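You operate a simulated robot arm through the tools that you are given. There is no shell and no other tool.

The job below is to be done with a simulated two-armed robot. You get a single attempt, and the scene is never put back.

TASK
Work the crushed end of the stubby brown card tube with a blue band round again.
Fine: use the cream press; stroke the black ball lever till the end is round, lever up, tube back where it stood; pinch and drop nothing. Set down upright: what you pick out.

The check looks at the end state, three seconds after you hand in, the way a careful person would. Anything else that was tipped, shoved, dropped, spilled or broken makes it a failure.

THE ROBOT
Two 6-joint arms with two-finger parallel grippers on one trunk that stands fixed in place. Base frame: the origin is at the foot of the trunk, x ahead of it, y to its left, z up. Readings come in cm, rad, newtons and seconds.
The left shoulder is at [6, 18.7, 129.7], the right one opposite. With the tool pointing down near the work surface each hand reaches from about 10 to 58 cm from the base axis, measured 20 degrees to its own side. Payload 1.57 kg a hand.
The tool frame of a hand sits at the grasp point between the pads (the TCP): z along the fingers, y along the line on which they close. The tips reach 3 cm beyond it. The gripper opens to 11 cm. The fingers are 2.4 cm wide and 1.2 cm thick; the gripper's body (4.8 by 11.2 cm) begins 7.8 cm behind the TCP.
Orientation is that of the tool frame in the base frame, as a unit quaternion [x, y, z, w]. With the fingers straight down and closing along the base's y, the tool's x points along the base's -x, its y along +y and its z along -z.

THE INTERFACE
- The arms move only by the tool play_rows. It takes "left_series", "right_series" or both (then of equal length, played together; a hand with none holds still); each is a list of rows, each an object of numbers (a shift or turn left out is 0, a gripper value left out holds the last): "jaw": the finger opening in cm, from 0 to 11; "tx", "ty", "tz": the shift along the tool's x, y, z in cm; "wx", "wy", "wz": the turn, a rotation vector about the tool's x, y, z in rad. In form: [{"jaw": .., "tx": .., "ty": .., "tz": .., "wx": .., "wy": .., "wz": ..}, ...]. A call has 1 to 20 rows; each row shifts and turns the commanded pose from where the row before left it, along the tool's axes as they then stand. Each row takes 0.2 s and may step no farther than 5 cm and 0.15 rad from the row before; otherwise, or with a gripper value out of range, the whole call is refused. Where a pose cannot be reached the arm comes as near as it can. A force on the tool above 40 N (or 10 N above the force at the start of the call, whichever is more), or a blocked arm, ends the call early, and 0.2 s more pass. Each finger travels about 15.3 cm/s and halts on what it meets, pressing with about 22 N; the grip force reading is that of the motor and also rises with nothing between the fingers. The clock runs only during rows and for 0.2 s after the last one: add rows that do not move to give the fingers time. The reply holds the time, the measured pose of the TCP, the force on the tool along the base axes, the opening and the grip force, in the units named above and with some noise, with the torque about the TCP (base axes, N m) and any sound that the robot's microphone picked up.
- Cameras (640 x 400 px; columns grow to the right, rows downward): "scene" is now at [1.64, -0.87, 184.56]; the picture's right is [-0.08, -1.00, 0.00], its down [-0.76, 0.06, -0.65] and it looks along [0.65, -0.05, -0.76] (base axes); focal length 367 px, centre (320, 200). "left" rides on the left gripper at [7, -1.6, -14.1] in its tool frame; the picture's right is [0.23, 0.97, 0.00], its down [-0.86, 0.20, -0.48] and it looks along [-0.47, 0.11, 0.88] (tool axes); focal length 222 px, centre (320, 200). "right" rides on the right gripper at [7, 1.6, -14.1] in its tool frame; the picture's right is [-0.23, 0.97, 0.00], its down [-0.86, -0.20, -0.48] and it looks along [-0.47, -0.11, 0.88] (tool axes); focal length 222 px, centre (320, 200). There is no depth. A picture from a camera that has moved, and an enlarged one, comes with that camera's place and axes in the base frame and with its lens. The place of the scene camera against the robot may be out by one fixed shift of up to 1.2 cm in any direction.
- grab_frame(camera): a new picture of that camera. It takes no simulated time.
- slide_trunk(by): slides the trunk up (or, below 0, down) by that many cm; the arms and the scene camera ride with it, the base frame stays. It gives what a move gives, with no picture.
- pan_tilt(pan, tilt): turns the head with the scene camera to pan (to the left, within 1.501 rad either way) and tilt (down, from -0.506 to 1.204), counted from straight ahead of the robot. It gives what a move gives.
- close_up(camera, box): a new picture of the part [left, top, right, bottom] of that camera's present view, enlarged. It takes no simulated time.
- sign_off(): hands the job in; it is judged then, once.

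Nothing tells you positions but the pictures and the camera data. Unless the task says otherwise, let go and move clear before handing in.

The tools are called after "Request:" as name(argument=value, ...) on one line, values as JSON. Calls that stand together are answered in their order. play_rows: Moves the arms, as the interface text tells. Its arguments: {"type":"object","properties":{"left_series":{"type":"array","items":{"type":"object","properties":{"jaw":{"type":"number"},"tx":{"type":"number"},"ty":{"type":"number"},"tz":{"type":"number"},"wx":{"type":"number"},"wy":{"type":"number"},"wz":{"type":"number"}}}},"right_series":{"type":"array","items":{"type":"object","properties":{"jaw":{"type":"number"},"tx":{"type":"number"},"ty":{"type":"number"},"tz":{"type":"number"},"wx":{"type":"number"},"wy":{"type":"number"},"wz":{"type":"number"}}}}},"required":[]} The other tools are called the same way: slide_trunk (by) moves the trunk up or down; pan_tilt (pan, tilt) turns the head that bears the scene camera; grab_frame (camera) takes a picture; close_up (camera, box) takes an enlarged picture of a part of a camera's view; sign_off () hands the job in.

At the start:

```text
clock: 0.0
left_ee_pos: [32.39, 11.48, 153.94]
left_tool_rot: [0.0, 1.0, 0.0, -0.001]
left_contact_force: [0.2, -0.9, 0.0]
left_wrist_torque: [0.02, 0.02, -0.01]
left_width: 11.0
left_grip_force: 0.1
right_ee_pos: [31.26, -14.18, 154.2]
right_tool_rot: [0.0, 1.0, 0.0, 0.0]
right_contact_force: [0.5, 0.0, 0.8]
right_wrist_torque: [0.03, 0.03, 0.02]
right_width: 11.02
right_grip_force: 0.1
trunk travel left (down, up): [-92.5, 6.5]
head pan, tilt (commanded): [-0.082, 0.86]
```

scene: 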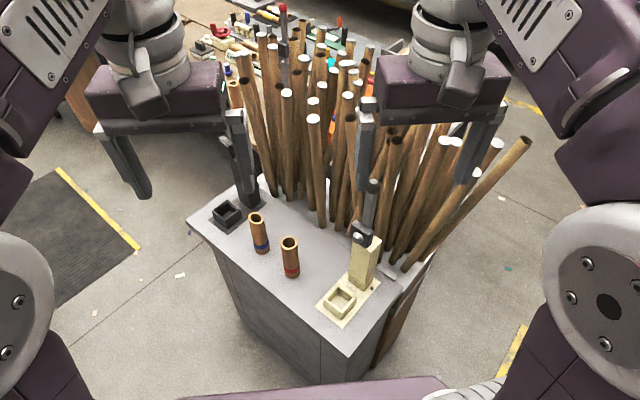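
right: 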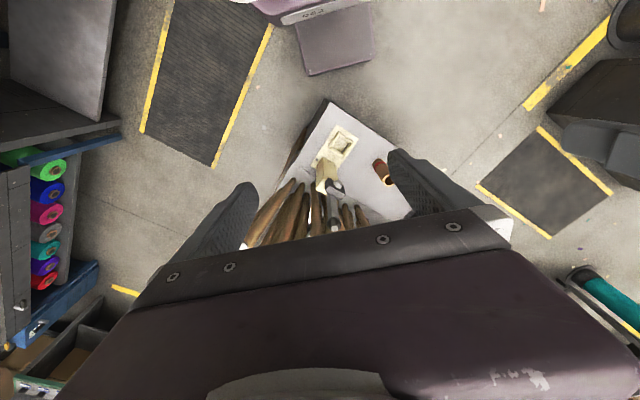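
left: 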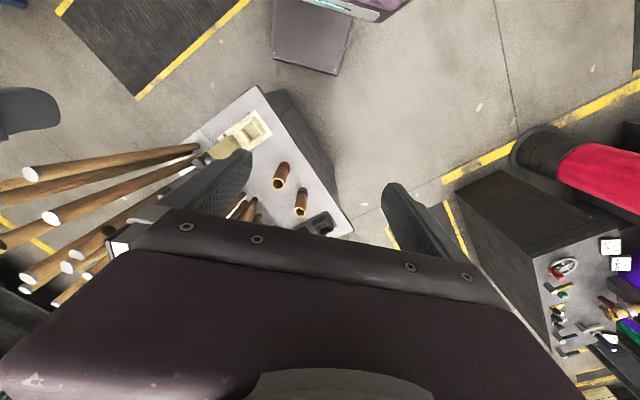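

I see a grey bench top with two stubby brown tubes (blue band and red band), a cream press with a lever at the right, a dark socket at the left, and a thicket of long tubes behind. I'll look closer before moving anything.

Request:
close_up(camera="scene", box=[180, 170, 340, 290])

Request:
close_up(camera="scene", box=[290, 170, 450, 350])

Request:
close_up(camera="left", box=[180, 80, 380, 250])

Request:
close_up(camera="right", box=[240, 80, 440, 250])

```text
3.33 times, centred on (260, 230) of scene
camera zoom: at [1.64, -0.87, 184.56], right [-0.08, -1.0, 0.0], down [-0.76, 0.06, -0.65], along [0.65, -0.05, -0.76], focal length 1223 px, centre (520, 100)
```

zoom: 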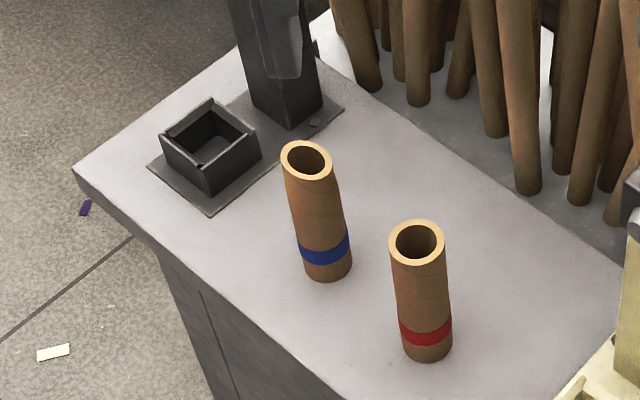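

```text
2.22 times, centred on (370, 260) of scene
camera zoom: at [1.64, -0.87, 184.56], right [-0.08, -1.0, 0.0], down [-0.76, 0.06, -0.65], along [0.65, -0.05, -0.76], focal length 816 px, centre (209, 67)
```

zoom: 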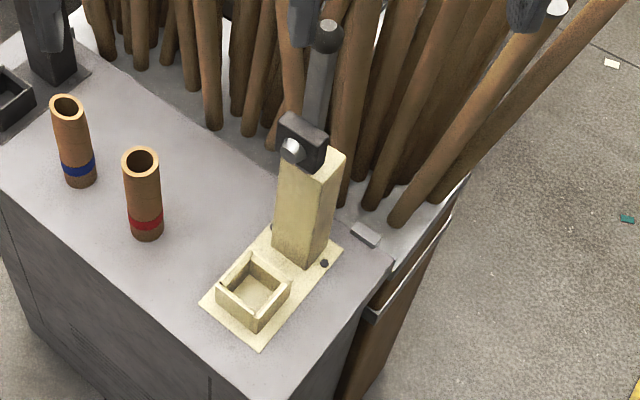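

```text
2.35 times, centred on (280, 165) of left
camera zoom: at [25.41, 9.79, 168.12], right [-0.23, 0.97, 0.0], down [0.86, 0.2, 0.48], along [0.47, 0.11, -0.88], focal length 523 px, centre (414, 282)
```

zoom: 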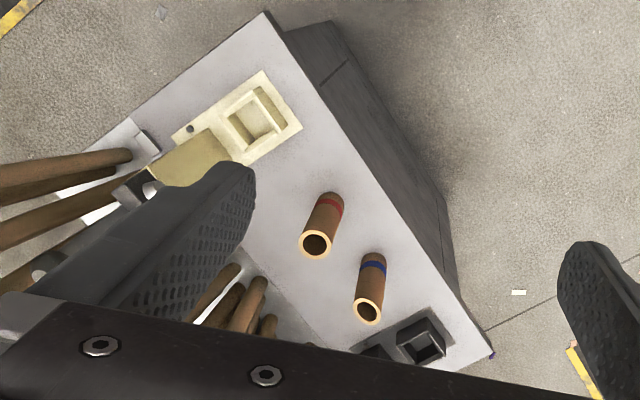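

```text
2.35 times, centred on (340, 165) of right
camera zoom: at [24.26, -12.46, 168.48], right [0.23, 0.97, 0.0], down [0.86, -0.2, 0.48], along [0.47, -0.11, -0.88], focal length 523 px, centre (273, 282)
```

zoom: 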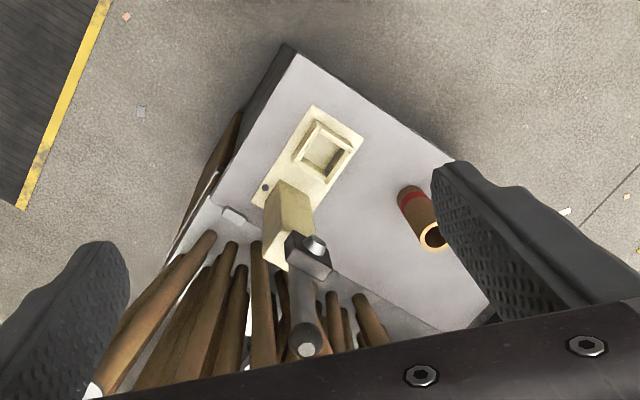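

The blue-banded tube seems to have its top end crushed, and the cream press is near the front corner of the bench. I'll bring both hands back and lower them a little, still clear of the bench, to get closer views from the wrist cameras.

Request:
play_rows(left_series=[{"tx": 2, "tz": 4}, {"tx": 2, "tz": 4}, {"tx": 2, "tz": 4}, {"tx": 1, "tz": 4}, {"tz": 4}], right_series=[{"tx": 2, "tz": 4}, {"tx": 2, "tz": 4}, {"tx": 2, "tz": 4}, {"tx": 1, "tz": 4}, {"tz": 4}])

```text
clock: 1.2
left_ee_pos: [25.57, 11.55, 133.85]
left_tool_rot: [0.0, 1.0, 0.0, 0.0]
left_contact_force: [-0.4, 0.3, 0.5]
left_wrist_torque: [0.01, 0.0, 0.0]
left_width: 11.03
left_grip_force: 0.0
right_ee_pos: [24.67, -14.09, 134.28]
right_tool_rot: [0.0, 1.0, 0.0, 0.0]
right_contact_force: [0.1, -1.0, -0.4]
right_wrist_torque: [-0.02, 0.02, -0.01]
right_width: 10.98
right_grip_force: 0.1
right hand out of reach, approached as far as the arm can: row 4
trunk travel left (down, up): [-92.5, 6.5]
head pan, tilt (commanded): [-0.082, 0.86]
```

Request:
grab_frame(camera="left")

Request:
grab_frame(camera="right")

Request:
grab_frame(camera="scene")

```text
taken
camera left: at [18.63, 9.79, 148.05], right [-0.23, 0.97, 0.0], down [0.86, 0.2, 0.48], along [0.47, 0.11, -0.88], focal length 222 px, centre (320, 200)
```

left: 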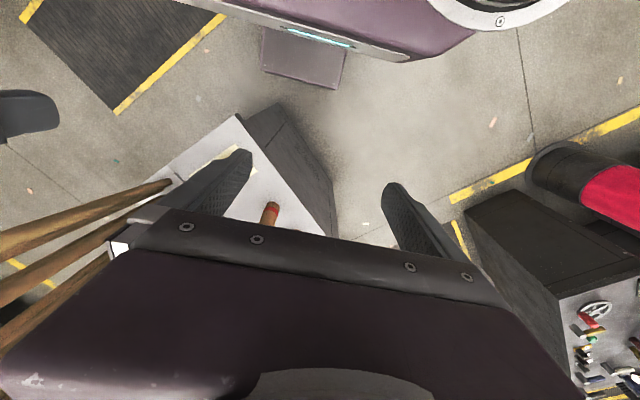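

```text
taken
camera right: at [17.6, -12.44, 148.54], right [0.23, 0.97, 0.0], down [0.85, -0.2, 0.48], along [0.47, -0.11, -0.88], focal length 222 px, centre (320, 200)
```

right: 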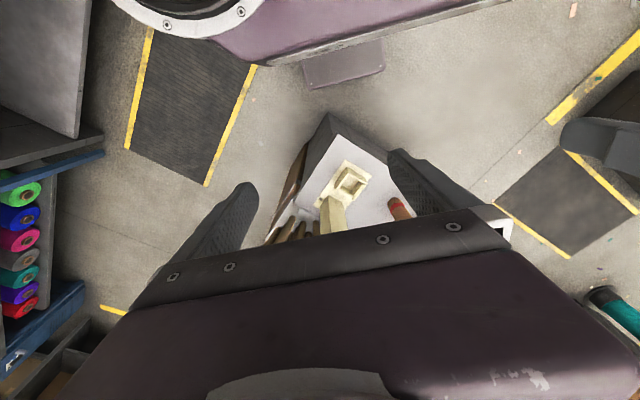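

```text
taken
camera scene: at [1.78, -0.87, 184.57], right [-0.08, -1.0, 0.0], down [-0.76, 0.06, -0.65], along [0.65, -0.05, -0.76], focal length 367 px, centre (320, 200)
```

scene: 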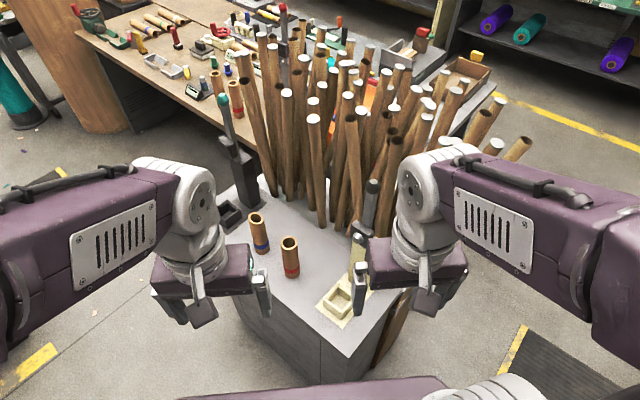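

The bench top is at about z=84, the blue tube stands near (68, 12.5), and the cream press runs from (46, -10) to (60, -19) with its lever standing up. I'll lower the trunk a bit for a lower-angle view, since the hands stay well in front of the bench contents.

Request:
slide_trunk(by=-25)

Request:
pan_tilt(pan=-0.08, tilt=0.72)

Request:
grab_frame(camera="scene")

Request:
grab_frame(camera="right")

Request:
grab_frame(camera="left")

```text
clock: 3.8
left_ee_pos: [25.49, 11.53, 108.88]
left_tool_rot: [-0.001, 1.0, 0.0, 0.0]
left_contact_force: [-0.5, 0.2, 1.5]
left_wrist_torque: [0.01, 0.01, 0.01]
left_width: 11.0
left_grip_force: 0.1
right_ee_pos: [24.49, -14.1, 109.42]
right_tool_rot: [0.0, 1.0, 0.0, 0.0]
right_contact_force: [1.0, -0.5, 0.6]
right_wrist_torque: [0.03, 0.01, 0.0]
right_width: 10.98
right_grip_force: 0.1
trunk travel left (down, up): [-67.5, 31.5]
head pan, tilt (commanded): [-0.082, 0.86]
```

```text
clock: 4.5
left_ee_pos: [25.53, 11.55, 108.93]
left_tool_rot: [-0.001, 1.0, 0.0, 0.0]
left_contact_force: [0.7, -0.4, 0.4]
left_wrist_torque: [0.01, 0.01, 0.01]
left_width: 11.0
left_grip_force: 0.0
right_ee_pos: [24.55, -14.05, 109.5]
right_tool_rot: [0.0, 1.0, 0.0, 0.0]
right_contact_force: [0.4, 0.4, -0.3]
right_wrist_torque: [0.0, -0.04, 0.0]
right_width: 11.01
right_grip_force: 0.1
trunk travel left (down, up): [-67.5, 31.5]
head pan, tilt (commanded): [-0.08, 0.721]
```

```text
taken
camera scene: at [2.28, -0.91, 160.69], right [-0.08, -1.0, 0.0], down [-0.66, 0.05, -0.75], along [0.75, -0.06, -0.66], focal length 367 px, centre (320, 200)
```

scene: 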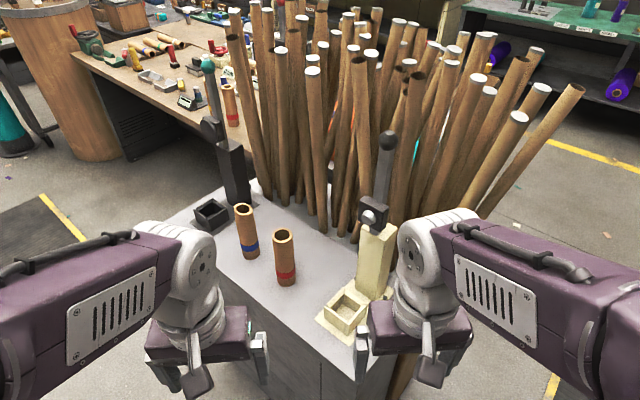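

```text
taken
camera right: at [17.5, -12.43, 123.59], right [0.23, 0.97, 0.0], down [0.85, -0.2, 0.48], along [0.47, -0.11, -0.88], focal length 222 px, centre (320, 200)
```

right: 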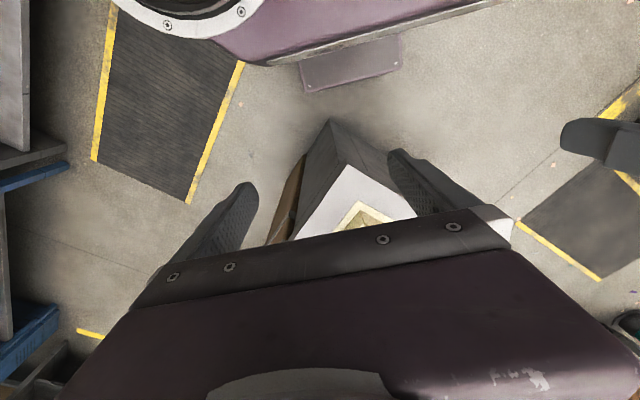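

```text
taken
camera left: at [18.54, 9.79, 123.11], right [-0.23, 0.97, 0.0], down [0.86, 0.2, 0.48], along [0.47, 0.11, -0.88], focal length 222 px, centre (320, 200)
```

left: 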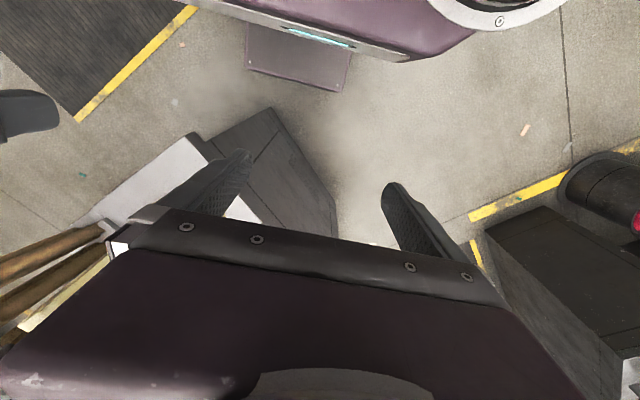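

Request:
close_up(camera="scene", box=[300, 110, 440, 350])

Request:
close_up(camera="scene", box=[330, 110, 430, 230])

Request:
close_up(camera="scene", box=[180, 180, 320, 300])

Request:
close_up(camera="scene", box=[180, 40, 280, 240])

```text
1.67 times, centred on (370, 230) of scene
camera zoom: at [2.28, -0.91, 160.69], right [-0.08, -1.0, 0.0], down [-0.66, 0.05, -0.75], along [0.75, -0.06, -0.66], focal length 612 px, centre (237, 150)
```

zoom: 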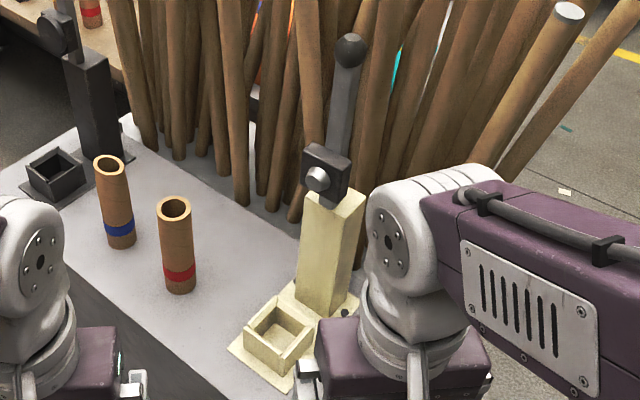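

```text
3.33 times, centred on (380, 170) of scene
camera zoom: at [2.28, -0.91, 160.69], right [-0.08, -1.0, 0.0], down [-0.66, 0.05, -0.75], along [0.75, -0.06, -0.66], focal length 1223 px, centre (120, 300)
```

zoom: 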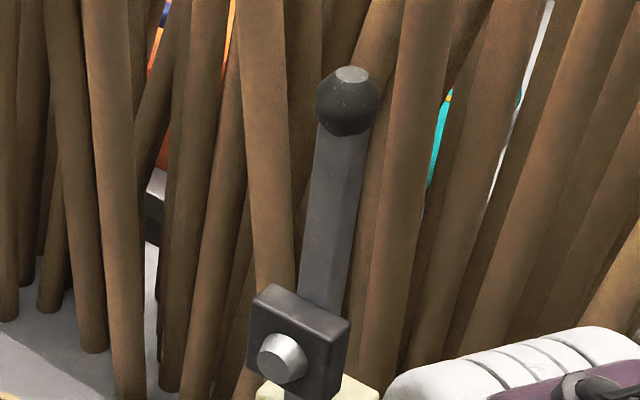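

```text
3.33 times, centred on (250, 240) of scene
camera zoom: at [2.28, -0.91, 160.69], right [-0.08, -1.0, 0.0], down [-0.66, 0.05, -0.75], along [0.75, -0.06, -0.66], focal length 1223 px, centre (553, 67)
```

zoom: 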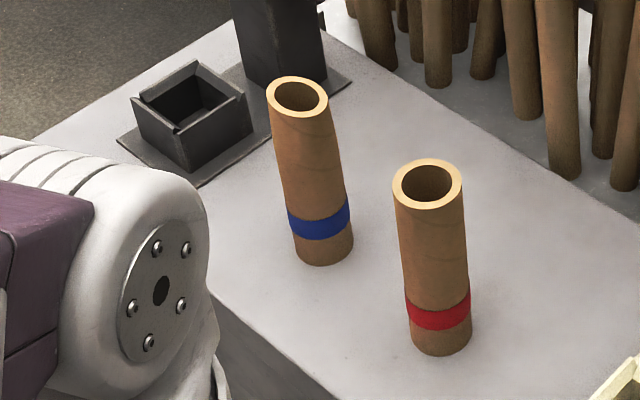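

```text
2.00 times, centred on (230, 140) of scene
camera zoom: at [2.28, -0.91, 160.69], right [-0.08, -1.0, 0.0], down [-0.66, 0.05, -0.75], along [0.75, -0.06, -0.66], focal length 734 px, centre (500, 320)
```

zoom: 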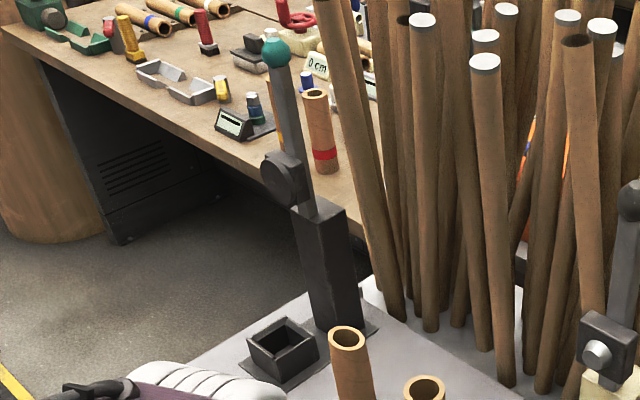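

Both stubby tubes stand upright. The cream press has a lever with a black ball and a silver conical stud on its head block. I need to know which end is crushed and how the press works, so I'll zoom in further.

Request:
close_up(camera="scene", box=[232, 195, 264, 215])

Request:
close_up(camera="scene", box=[268, 222, 300, 242])

Request:
close_up(camera="scene", box=[232, 195, 304, 290])

Request:
close_up(camera="scene", box=[345, 185, 405, 245])

```text
16.00 times, centred on (248, 205) of scene
camera zoom: at [2.28, -0.91, 160.69], right [-0.08, -1.0, 0.0], down [-0.66, 0.05, -0.75], along [0.75, -0.06, -0.66], focal length 5871 px, centre (1472, 120)
```

zoom: 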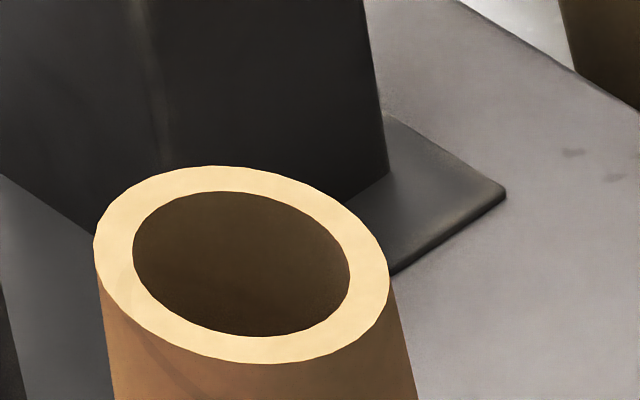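

```text
16.00 times, centred on (284, 232) of scene
camera zoom: at [2.28, -0.91, 160.69], right [-0.08, -1.0, 0.0], down [-0.66, 0.05, -0.75], along [0.75, -0.06, -0.66], focal length 5871 px, centre (896, -312)
```

zoom: 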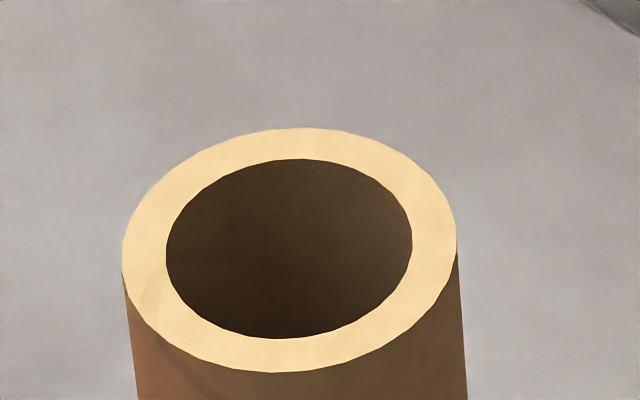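

```text
4.21 times, centred on (268, 242) of scene
camera zoom: at [2.28, -0.91, 160.69], right [-0.08, -1.0, 0.0], down [-0.66, 0.05, -0.75], along [0.75, -0.06, -0.66], focal length 1545 px, centre (539, 21)
```

zoom: 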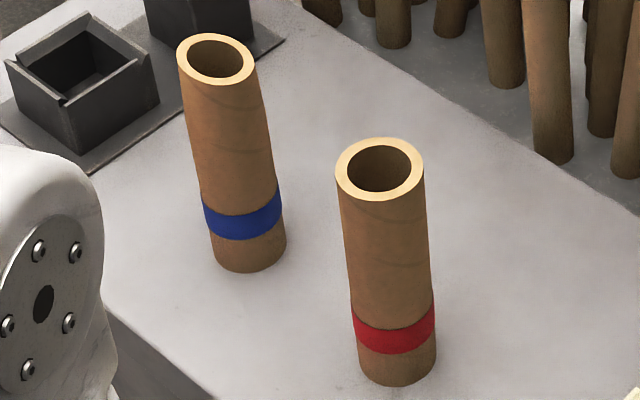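

```text
6.67 times, centred on (375, 215) of scene
camera zoom: at [2.28, -0.91, 160.69], right [-0.08, -1.0, 0.0], down [-0.66, 0.05, -0.75], along [0.75, -0.06, -0.66], focal length 2446 px, centre (-47, 100)
```

zoom: 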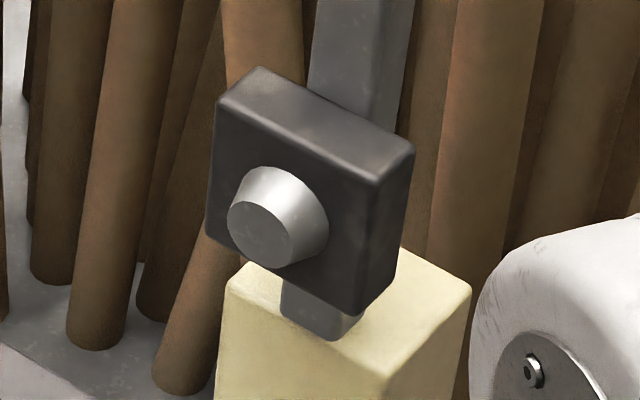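

The blue tube's top is slightly oval, so that is the crushed end. The cream press's lever carries a silver cone that should swing down into the top of a tube standing in the square nest. The tube is far out, so I'll tilt the left hand forward for reach and a better look.

Request:
play_rows(left_series=[{"wz": 0.0875}, {"wz": 0.0875}, {"wy": -0.15}, {"wy": -0.15}, {"wy": -0.15}, {"wy": -0.15}, {"wy": -0.15}])

Request:
grab_frame(camera="left")

Request:
grab_frame(camera="scene")

```text
clock: 6.1
left_ee_pos: [34.69, 5.6, 111.84]
left_tool_rot: [0.082, 0.927, -0.032, 0.363]
left_contact_force: [0.1, 0.4, 0.1]
left_wrist_torque: [0.03, 0.04, -0.04]
left_width: 10.97
left_grip_force: 0.1
left hand out of reach, approached as far as the arm can: row 3, 4, 5, 6, 7
right_ee_pos: [24.52, -14.13, 109.28]
right_tool_rot: [0.0, 1.0, 0.0, 0.0]
right_contact_force: [-0.8, 0.7, 0.1]
right_wrist_torque: [-0.01, -0.01, 0.0]
right_width: 11.03
right_grip_force: 0.2
trunk travel left (down, up): [-67.5, 31.5]
head pan, tilt (commanded): [-0.08, 0.721]
```

```text
taken
camera left: at [20.01, 6.56, 117.59], right [0.01, 0.99, -0.15], down [0.33, 0.14, 0.93], along [0.94, -0.06, -0.33], focal length 222 px, centre (320, 200)
```

left: 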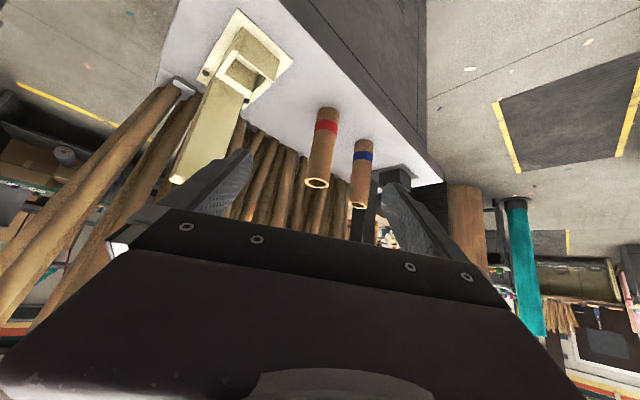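

```text
taken
camera scene: at [2.33, -0.94, 160.69], right [-0.08, -1.0, 0.0], down [-0.66, 0.05, -0.75], along [0.75, -0.06, -0.66], focal length 367 px, centre (320, 200)
```

scene: 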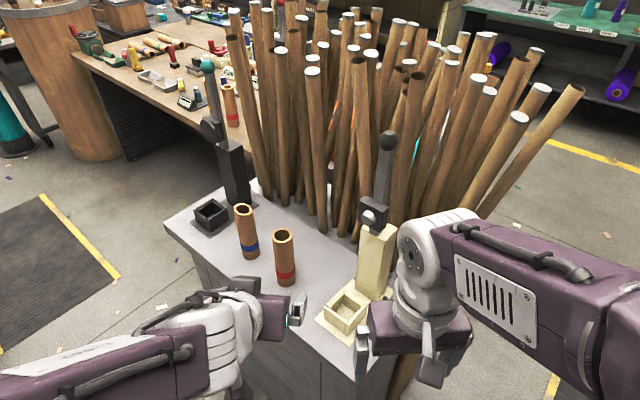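

The tilt worked; the hand only drifted because the pose was too close in. The wrist view confirms the blue tube near (67.5, 12.3), with its base at z≈84.5 and top at about 100.5. Next I'll move the left hand to a stand-off point in front of it.

Request:
play_rows(left_series=[{"tx": -1.974, "ty": 1.18, "tz": 3.576}, {"tx": -1.974, "ty": 1.18, "tz": 3.576}, {"tx": -1.974, "ty": 1.18, "tz": 3.576}, {"tx": -1.974, "ty": 1.18, "tz": 3.576}, {"tx": -1.974, "ty": 1.18, "tz": 3.576}, {"tx": -1.974, "ty": 1.18, "tz": 3.576}, {"tx": -1.974, "ty": 1.18, "tz": 3.576}])

Request:
grab_frame(camera="left")

Request:
grab_frame(camera="scene")

```text
clock: 7.7
left_ee_pos: [60.32, 8.92, 104.2]
left_tool_rot: [0.087, 0.923, -0.025, 0.373]
left_contact_force: [-1.2, -2.0, 29.9]
left_wrist_torque: [-1.93, -0.11, -0.07]
left_width: 11.0
left_grip_force: 0.0
left hand out of reach, approached as far as the arm can: row 6, 7
right_ee_pos: [23.93, -14.09, 109.52]
right_tool_rot: [0.0, 1.0, 0.0, 0.003]
right_contact_force: [-1.0, -0.2, -0.6]
right_wrist_torque: [0.02, -0.02, 0.0]
right_width: 11.01
right_grip_force: 0.1
trunk travel left (down, up): [-67.5, 31.5]
head pan, tilt (commanded): [-0.08, 0.721]
```

```text
taken
camera left: at [45.52, 9.81, 109.63], right [0.01, 0.99, -0.14], down [0.31, 0.13, 0.94], along [0.95, -0.06, -0.31], focal length 222 px, centre (320, 200)
```

left: 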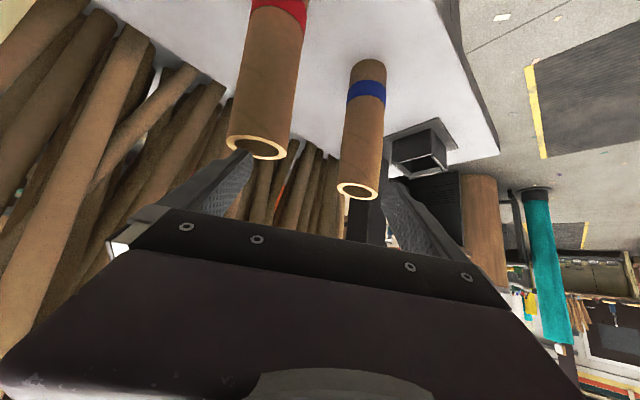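

```text
taken
camera scene: at [1.44, -1.03, 160.77], right [-0.08, -1.0, 0.0], down [-0.65, 0.05, -0.75], along [0.75, -0.06, -0.66], focal length 367 px, centre (320, 200)
```

scene: 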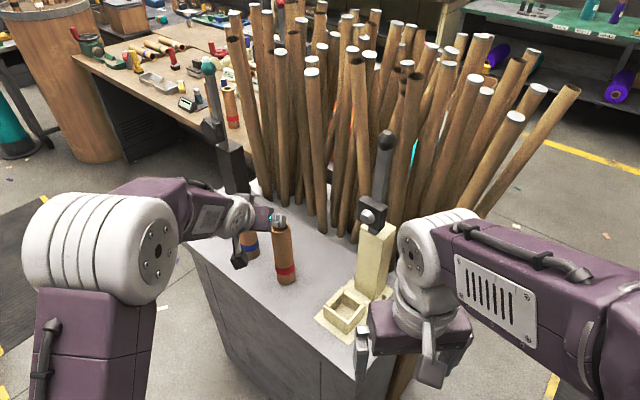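

The left finger has come down on top of the red tube, with about 30 N on the tool. That happened because the commanded start was the drifted pose. The red tube still looks upright, so I'll lift straight up right away.

Request:
play_rows(left_series=[{"tx": -1.39, "tz": -1.44}, {"tx": -2.08, "tz": -2.16}, {"tx": -2.08, "tz": -2.16}])

Request:
grab_frame(camera="left")

Request:
grab_frame(camera="scene")

Request:
close_up(camera="scene", box=[220, 190, 320, 300])

```text
clock: 8.5
left_ee_pos: [60.73, 8.75, 111.46]
left_tool_rot: [0.083, 0.928, -0.033, 0.363]
left_contact_force: [0.0, -0.5, -0.3]
left_wrist_torque: [0.02, 0.0, 0.03]
left_width: 11.02
left_grip_force: 0.0
right_ee_pos: [24.58, -14.11, 109.32]
right_tool_rot: [0.0, 1.0, 0.0, 0.0]
right_contact_force: [0.0, 0.2, 0.4]
right_wrist_torque: [-0.02, -0.01, 0.01]
right_width: 10.97
right_grip_force: 0.1
trunk travel left (down, up): [-67.5, 31.5]
head pan, tilt (commanded): [-0.08, 0.721]
```

```text
taken
camera left: at [45.98, 9.7, 117.14], right [0.01, 0.99, -0.15], down [0.33, 0.14, 0.93], along [0.94, -0.06, -0.33], focal length 222 px, centre (320, 200)
```

left: 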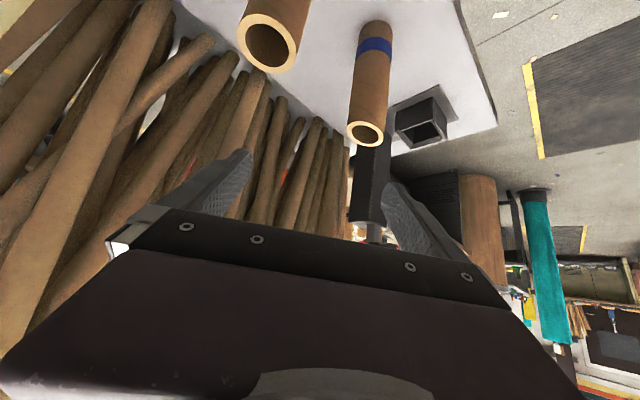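

```text
taken
camera scene: at [2.31, -0.9, 160.68], right [-0.08, -1.0, 0.0], down [-0.66, 0.05, -0.75], along [0.75, -0.06, -0.66], focal length 367 px, centre (320, 200)
```

scene: 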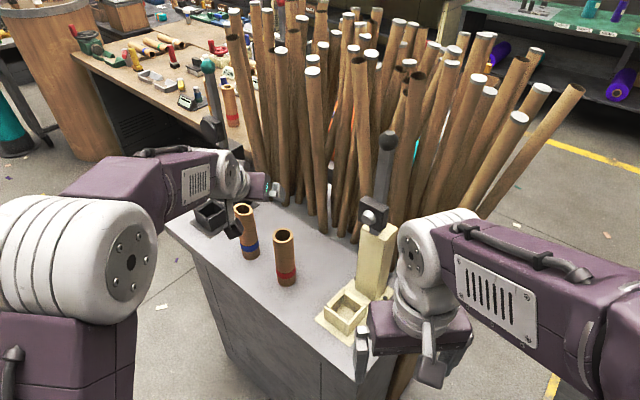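

```text
3.64 times, centred on (270, 245) of scene
camera zoom: at [2.31, -0.9, 160.68], right [-0.08, -1.0, 0.0], down [-0.66, 0.05, -0.75], along [0.75, -0.06, -0.66], focal length 1334 px, centre (502, 36)
```

zoom: 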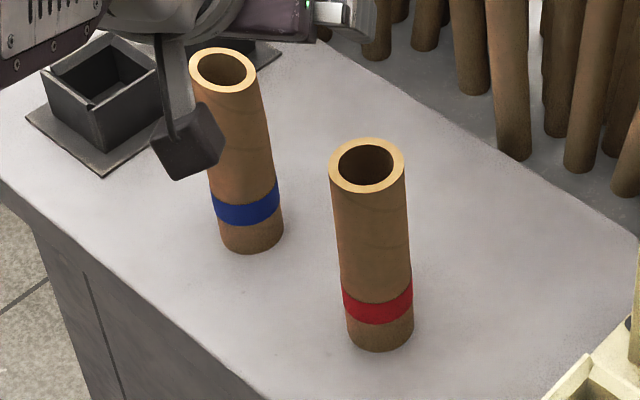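

The red tube is still standing where it was. I'll step the left hand sideways, away from it, narrow the jaws to 8 cm, and come down in front of the blue tube at about (57, 14).

Request:
play_rows(left_series=[{"jaw": 8, "tx": 1.66, "ty": 2.42, "tz": -1.55}, {"tx": 1.66, "ty": 2.42, "tz": -1.55}, {}])

Request:
grab_frame(camera="left")

```text
clock: 9.3
left_ee_pos: [57.28, 14.46, 111.51]
left_tool_rot: [0.083, 0.927, -0.032, 0.364]
left_contact_force: [0.2, 0.2, 0.0]
left_wrist_torque: [0.01, 0.04, -0.04]
left_width: 8.0
left_grip_force: 0.1
right_ee_pos: [24.66, -14.23, 109.35]
right_tool_rot: [0.0, 1.0, 0.0, -0.001]
right_contact_force: [-0.8, -0.2, 0.4]
right_wrist_torque: [0.0, -0.01, 0.03]
right_width: 10.96
right_grip_force: 0.1
trunk travel left (down, up): [-67.5, 31.5]
head pan, tilt (commanded): [-0.08, 0.721]
```

```text
taken
camera left: at [42.45, 15.29, 117.17], right [0.01, 0.99, -0.15], down [0.33, 0.14, 0.93], along [0.94, -0.06, -0.33], focal length 222 px, centre (320, 200)
```

left: 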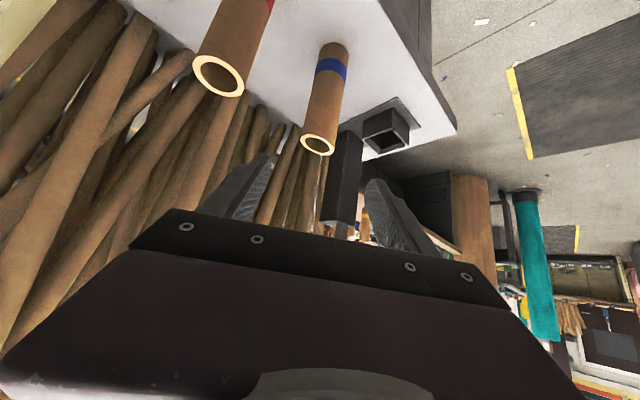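

The blue tube is lined up between the fingers and the red tube is well to the side. Now I'll lower the hand to grasp height, still short of the tube.

Request:
play_rows(left_series=[{"tx": 2.88, "tz": 3.09}, {"tx": 2.88, "tz": 3.09}, {"tx": 2.88, "tz": 3.09}, {"tx": 2.73, "tz": 2.93}, {}])

Request:
grab_frame(camera="left")

Request:
grab_frame(camera="scene")

```text
clock: 10.5
left_ee_pos: [57.18, 14.32, 96.27]
left_tool_rot: [0.081, 0.927, -0.032, 0.366]
left_contact_force: [0.3, 0.3, -0.7]
left_wrist_torque: [-0.01, 0.02, 0.02]
left_width: 8.0
left_grip_force: 0.0
left hand out of reach, approached as far as the arm can: row 2
right_ee_pos: [24.51, -14.04, 109.41]
right_tool_rot: [0.0, 1.0, 0.0, 0.0]
right_contact_force: [0.4, -0.1, 0.2]
right_wrist_torque: [-0.01, -0.04, 0.0]
right_width: 10.99
right_grip_force: 0.1
trunk travel left (down, up): [-67.5, 31.5]
head pan, tilt (commanded): [-0.08, 0.721]
```

```text
taken
camera left: at [42.3, 15.14, 101.87], right [0.01, 0.99, -0.15], down [0.33, 0.14, 0.93], along [0.94, -0.06, -0.32], focal length 222 px, centre (320, 200)
```

left: 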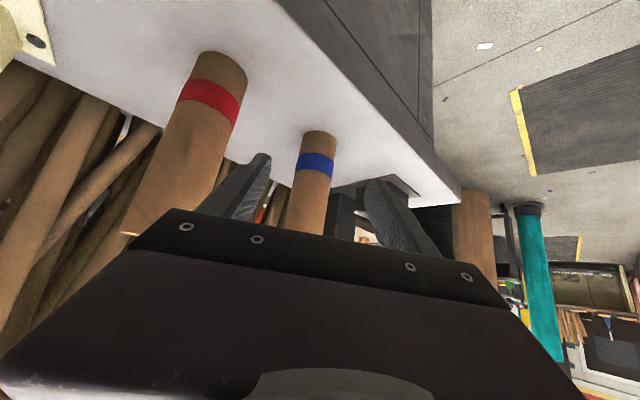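

```text
taken
camera scene: at [2.18, -0.93, 160.69], right [-0.08, -1.0, 0.0], down [-0.66, 0.05, -0.75], along [0.75, -0.06, -0.66], focal length 367 px, centre (320, 200)
```

scene: 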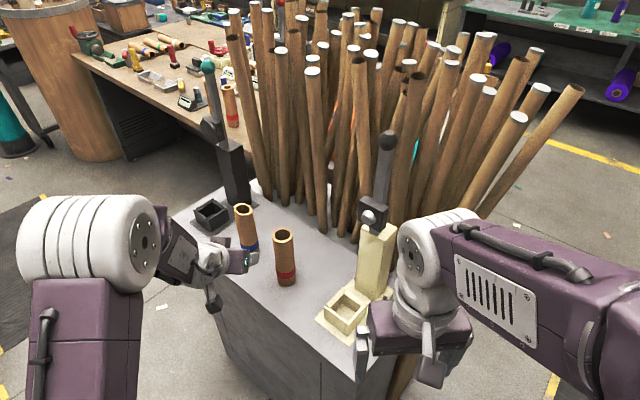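

The hand is at (57.2, 14.3, 96.3) with the blue tube centred ahead of it at about (67.8, 12.3). I'll advance most of the way and check.

Request:
play_rows(left_series=[{"tx": -2.333, "ty": -0.03, "tz": 2.766}, {"tx": -2.333, "ty": -0.03, "tz": 2.766}, {}])

Request:
grab_frame(camera="left")

Request:
grab_frame(camera="scene")

```text
clock: 11.3
left_ee_pos: [64.13, 13.06, 95.56]
left_tool_rot: [0.082, 0.927, -0.032, 0.365]
left_contact_force: [-0.3, 0.6, -0.5]
left_wrist_torque: [-0.01, -0.02, 0.03]
left_width: 8.0
left_grip_force: 0.1
right_ee_pos: [24.46, -14.01, 109.47]
right_tool_rot: [0.001, 1.0, 0.0, 0.0]
right_contact_force: [-0.1, 1.0, -0.1]
right_wrist_torque: [-0.04, 0.0, 0.0]
right_width: 10.97
right_grip_force: 0.0
trunk travel left (down, up): [-67.5, 31.5]
head pan, tilt (commanded): [-0.08, 0.721]
```

```text
taken
camera left: at [49.37, 13.91, 101.2], right [0.01, 0.99, -0.15], down [0.33, 0.14, 0.93], along [0.94, -0.06, -0.32], focal length 222 px, centre (320, 200)
```

left: 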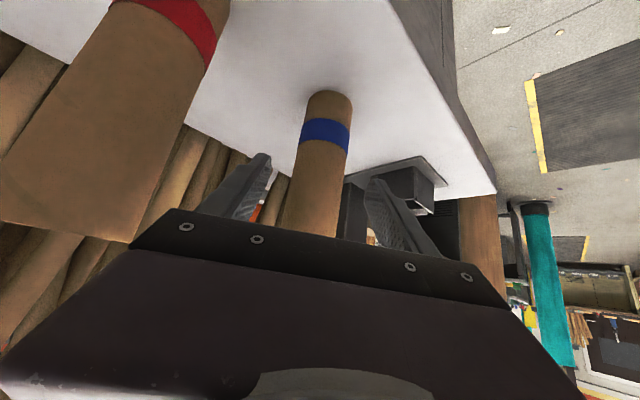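

```text
taken
camera scene: at [2.2, -0.89, 160.69], right [-0.08, -1.0, 0.0], down [-0.66, 0.05, -0.75], along [0.75, -0.06, -0.66], focal length 367 px, centre (320, 200)
```

scene: 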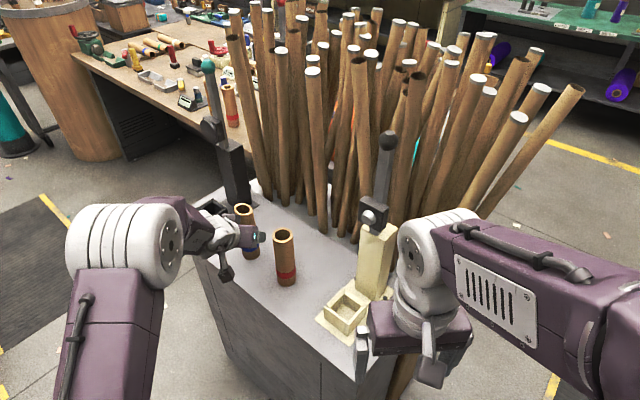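

The tube is centred between the fingers with about 1.7 cm clearance on each side. I'll go the last 3.7 cm and look before closing.

Request:
play_rows(left_series=[{"tx": -1.09, "ty": 0, "tz": 1.565}, {"tx": -1.09, "ty": 0, "tz": 1.565}, {}])

Request:
grab_frame(camera="left")

Request:
close_up(camera="scene", box=[190, 180, 310, 300])

```text
clock: 12.1
left_ee_pos: [67.5, 12.42, 94.82]
left_tool_rot: [0.082, 0.927, -0.033, 0.366]
left_contact_force: [-0.1, 0.4, 0.0]
left_wrist_torque: [0.02, 0.04, 0.01]
left_width: 8.02
left_grip_force: 0.1
left hand out of reach, approached as far as the arm can: row 2
right_ee_pos: [24.6, -14.03, 109.4]
right_tool_rot: [0.0, 1.0, 0.0, 0.0]
right_contact_force: [-0.8, 0.0, 0.0]
right_wrist_torque: [0.03, 0.01, -0.02]
right_width: 11.01
right_grip_force: 0.1
trunk travel left (down, up): [-67.5, 31.5]
head pan, tilt (commanded): [-0.08, 0.721]
```

```text
taken
camera left: at [52.72, 13.33, 100.39], right [0.01, 0.99, -0.16], down [0.33, 0.14, 0.93], along [0.94, -0.06, -0.32], focal length 222 px, centre (320, 200)
```

left: 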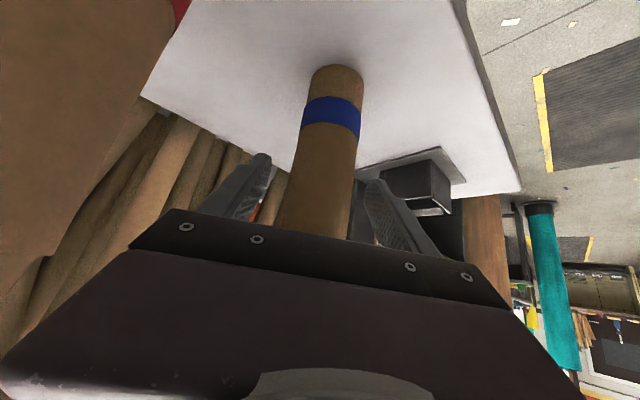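

```text
3.33 times, centred on (250, 240) of scene
camera zoom: at [2.25, -0.9, 160.69], right [-0.08, -1.0, 0.0], down [-0.66, 0.05, -0.75], along [0.75, -0.06, -0.66], focal length 1223 px, centre (553, 67)
```

zoom: 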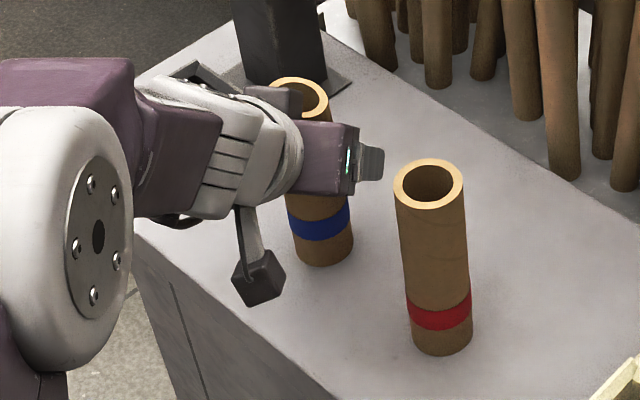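

The tube stands centred between the pads at the TCP. I'll close gently in steps to find its width.

Request:
play_rows(left_series=[{"jaw": 5.5}, {"jaw": 5.0}, {"jaw": 4.7}, {"jaw": 4.5}, {"jaw": 4.3}, {}])

Request:
grab_frame(camera="left")

```text
clock: 13.5
left_ee_pos: [67.54, 12.5, 94.75]
left_tool_rot: [0.083, 0.927, -0.033, 0.365]
left_contact_force: [-1.2, -0.1, 0.6]
left_wrist_torque: [-0.04, -0.01, 0.01]
left_width: 4.5
left_grip_force: 21.1
right_ee_pos: [24.58, -14.03, 109.47]
right_tool_rot: [-0.001, 1.0, 0.0, 0.0]
right_contact_force: [0.4, 0.2, -0.1]
right_wrist_torque: [0.01, -0.04, 0.05]
right_width: 10.99
right_grip_force: 0.1
trunk travel left (down, up): [-67.5, 31.5]
head pan, tilt (commanded): [-0.08, 0.721]
```

```text
taken
camera left: at [52.74, 13.32, 100.37], right [0.01, 0.99, -0.16], down [0.33, 0.14, 0.93], along [0.94, -0.06, -0.33], focal length 222 px, centre (320, 200)
```

left: 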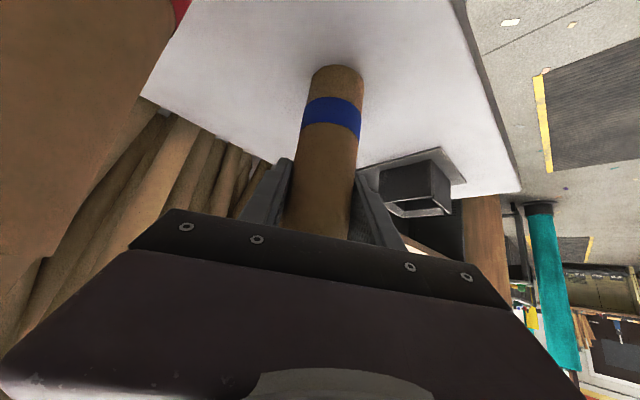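

I have a grip on the tube, which measures 4.5 cm wide; the pose is (67.5, 12.5, 94.75). Now I'll lift straight up.

Request:
play_rows(left_series=[{"tx": -0.682, "tz": -0.732}, {"tx": -2.045, "tz": -2.195}, {"tx": -2.726, "tz": -2.927}, {}])

Request:
grab_frame(camera="scene")

Request:
grab_frame(camera="left")

```text
clock: 14.5
left_ee_pos: [67.57, 12.55, 102.42]
left_tool_rot: [0.081, 0.927, -0.032, 0.364]
left_contact_force: [-0.4, 0.0, -0.7]
left_wrist_torque: [-0.01, -0.01, 0.01]
left_width: 4.52
left_grip_force: 21.5
right_ee_pos: [24.61, -14.16, 109.38]
right_tool_rot: [0.0, 1.0, 0.0, 0.0]
right_contact_force: [-0.6, -0.1, 0.2]
right_wrist_torque: [0.01, -0.03, 0.0]
right_width: 11.01
right_grip_force: 0.1
trunk travel left (down, up): [-67.5, 31.5]
head pan, tilt (commanded): [-0.08, 0.721]
```

```text
taken
camera scene: at [2.39, -0.89, 160.69], right [-0.08, -1.0, 0.0], down [-0.66, 0.05, -0.75], along [0.75, -0.06, -0.66], focal length 367 px, centre (320, 200)
```

scene: 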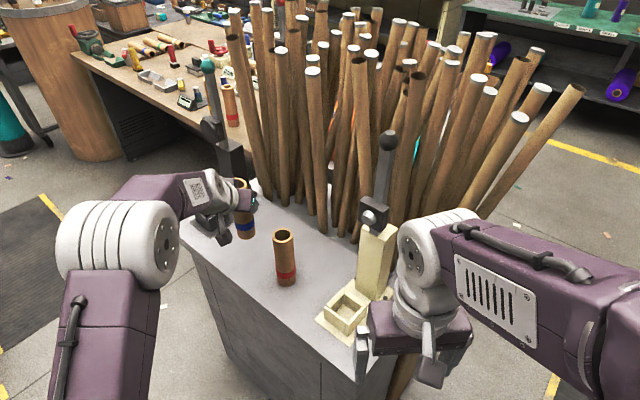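

```text
taken
camera left: at [52.85, 13.52, 108.08], right [0.01, 0.99, -0.15], down [0.33, 0.14, 0.93], along [0.94, -0.06, -0.33], focal length 222 px, centre (320, 200)
```

left: 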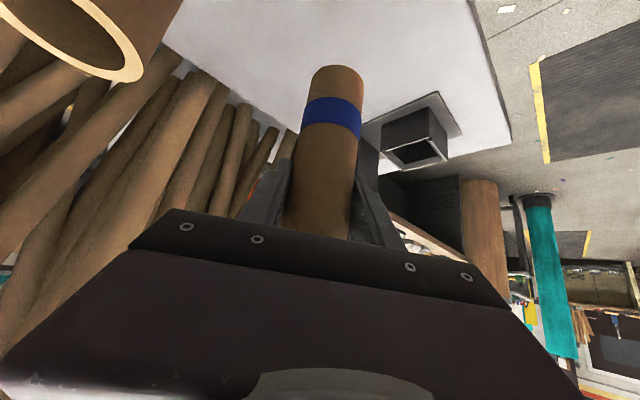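

The tube is lifted clean and held upright. I'll move the right hand out of the way to free the view of the nest, and raise the tube further so its base clears the red tube while drawing it back toward me.

Request:
play_rows(left_series=[{"tx": -2.726, "tz": -2.927}, {"tx": -2.726, "tz": -2.927}, {"tx": -1.36, "tz": -1.46}, {}], right_series=[{"ty": -4}, {"ty": -4}, {"ty": -4}, {"ty": -2}])

Request:
grab_frame(camera="scene")

```text
clock: 15.5
left_ee_pos: [67.57, 12.73, 112.44]
left_tool_rot: [0.082, 0.927, -0.033, 0.364]
left_contact_force: [0.0, -0.1, -1.5]
left_wrist_torque: [0.0, 0.03, 0.0]
left_width: 4.5
left_grip_force: 22.0
right_ee_pos: [24.49, -27.91, 109.33]
right_tool_rot: [0.0, 1.0, 0.001, 0.0]
right_contact_force: [-0.2, 0.7, 0.1]
right_wrist_torque: [-0.02, 0.0, 0.02]
right_width: 10.99
right_grip_force: 0.1
trunk travel left (down, up): [-67.5, 31.5]
head pan, tilt (commanded): [-0.08, 0.721]
```

```text
taken
camera scene: at [2.33, -0.95, 160.69], right [-0.08, -1.0, 0.0], down [-0.66, 0.05, -0.75], along [0.75, -0.06, -0.66], focal length 367 px, centre (320, 200)
```

scene: 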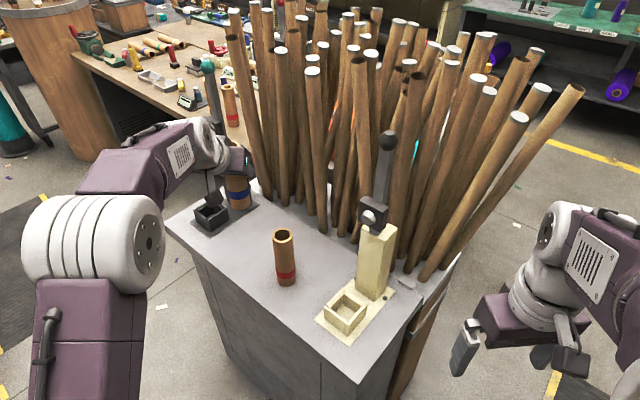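

The press is now fully in view, so I'll zoom in to measure the nest and column precisely.

Request:
close_up(camera="scene", box=[310, 260, 410, 350])

Request:
close_up(camera="scene", box=[340, 120, 410, 310])

```text
4.44 times, centred on (360, 305) of scene
camera zoom: at [2.33, -0.95, 160.69], right [-0.08, -1.0, 0.0], down [-0.66, 0.05, -0.75], along [0.75, -0.06, -0.66], focal length 1631 px, centre (142, -267)
```

zoom: 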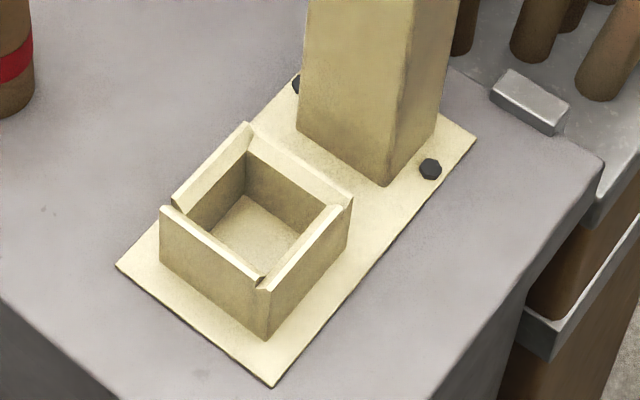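

```text
2.11 times, centred on (375, 215) of scene
camera zoom: at [2.33, -0.95, 160.69], right [-0.08, -1.0, 0.0], down [-0.66, 0.05, -0.75], along [0.75, -0.06, -0.66], focal length 773 px, centre (204, 168)
```

zoom: 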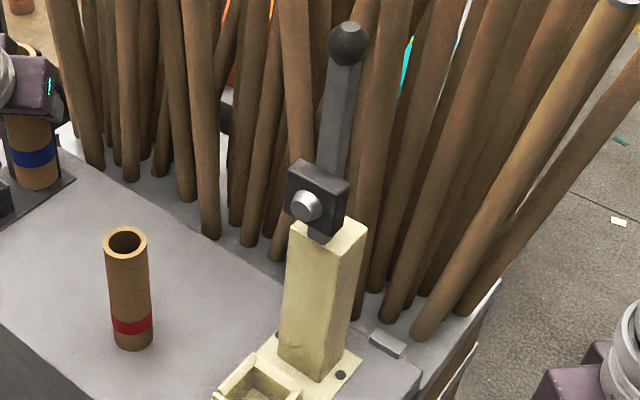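

I make the nest centre about (46.9, -10.3), with a wall top at z≈90 and a floor at about 85.3. The press axis runs at 45°, the column sits at (54.2, -17.5), and the cone tip is about 4 cm beyond the nest centre at z≈113. I'll draw the tube back toward me and then yaw the hand to match the press axis.

Request:
play_rows(left_series=[{"tx": 3.21, "ty": -0.49, "tz": -2.99}, {"tx": 3.21, "ty": -0.49, "tz": -2.99}, {"tx": 3.21, "ty": -0.49, "tz": -2.99}, {"tx": 3.21, "ty": -0.49, "tz": -2.99}, {"wx": 0.0859, "wz": 0.0922}, {"wx": 0.0859, "wz": 0.0922}, {"wx": 0.0859, "wz": 0.0922}, {"wx": 0.0859, "wz": 0.0922}, {"wx": 0.0859, "wz": 0.0922}, {}])

Request:
grab_frame(camera="scene")

Request:
grab_frame(camera="left")

```text
clock: 17.7
left_ee_pos: [49.77, 13.55, 112.53]
left_tool_rot: [0.365, 0.856, -0.143, 0.337]
left_contact_force: [-0.2, 0.5, -1.7]
left_wrist_torque: [0.03, 0.01, 0.01]
left_width: 4.53
left_grip_force: 22.3
right_ee_pos: [24.38, -28.02, 109.41]
right_tool_rot: [0.0, 1.0, 0.0, 0.0]
right_contact_force: [-0.7, 0.0, 1.0]
right_wrist_torque: [0.02, 0.01, -0.03]
right_width: 10.99
right_grip_force: 0.0
trunk travel left (down, up): [-67.5, 31.5]
head pan, tilt (commanded): [-0.08, 0.721]
```

```text
taken
camera scene: at [2.25, -0.93, 160.69], right [-0.08, -1.0, 0.0], down [-0.66, 0.05, -0.75], along [0.75, -0.06, -0.66], focal length 367 px, centre (320, 200)
```

scene: 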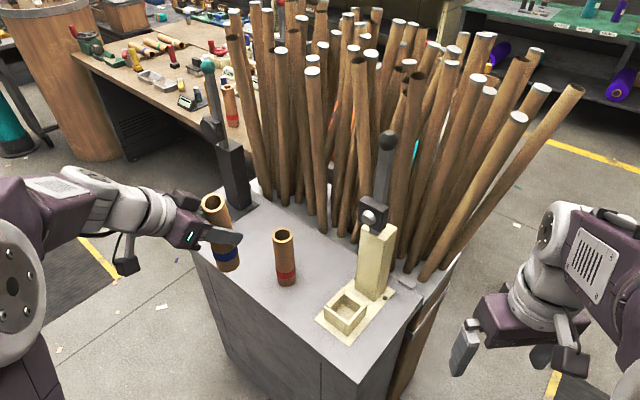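

```text
taken
camera left: at [38.44, 23.05, 118.31], right [0.59, 0.79, -0.15], down [0.35, -0.08, 0.93], along [0.73, -0.6, -0.33], focal length 222 px, centre (320, 200)
```

left: 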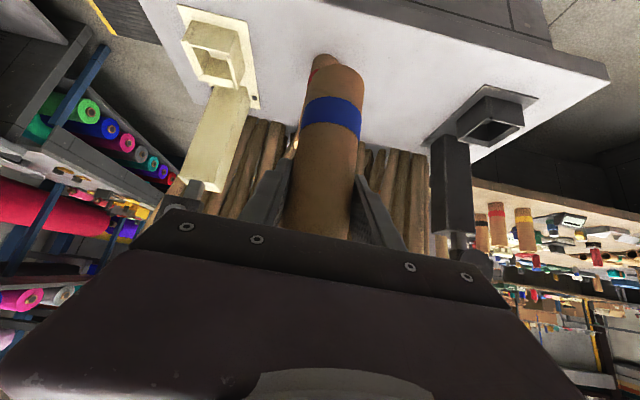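

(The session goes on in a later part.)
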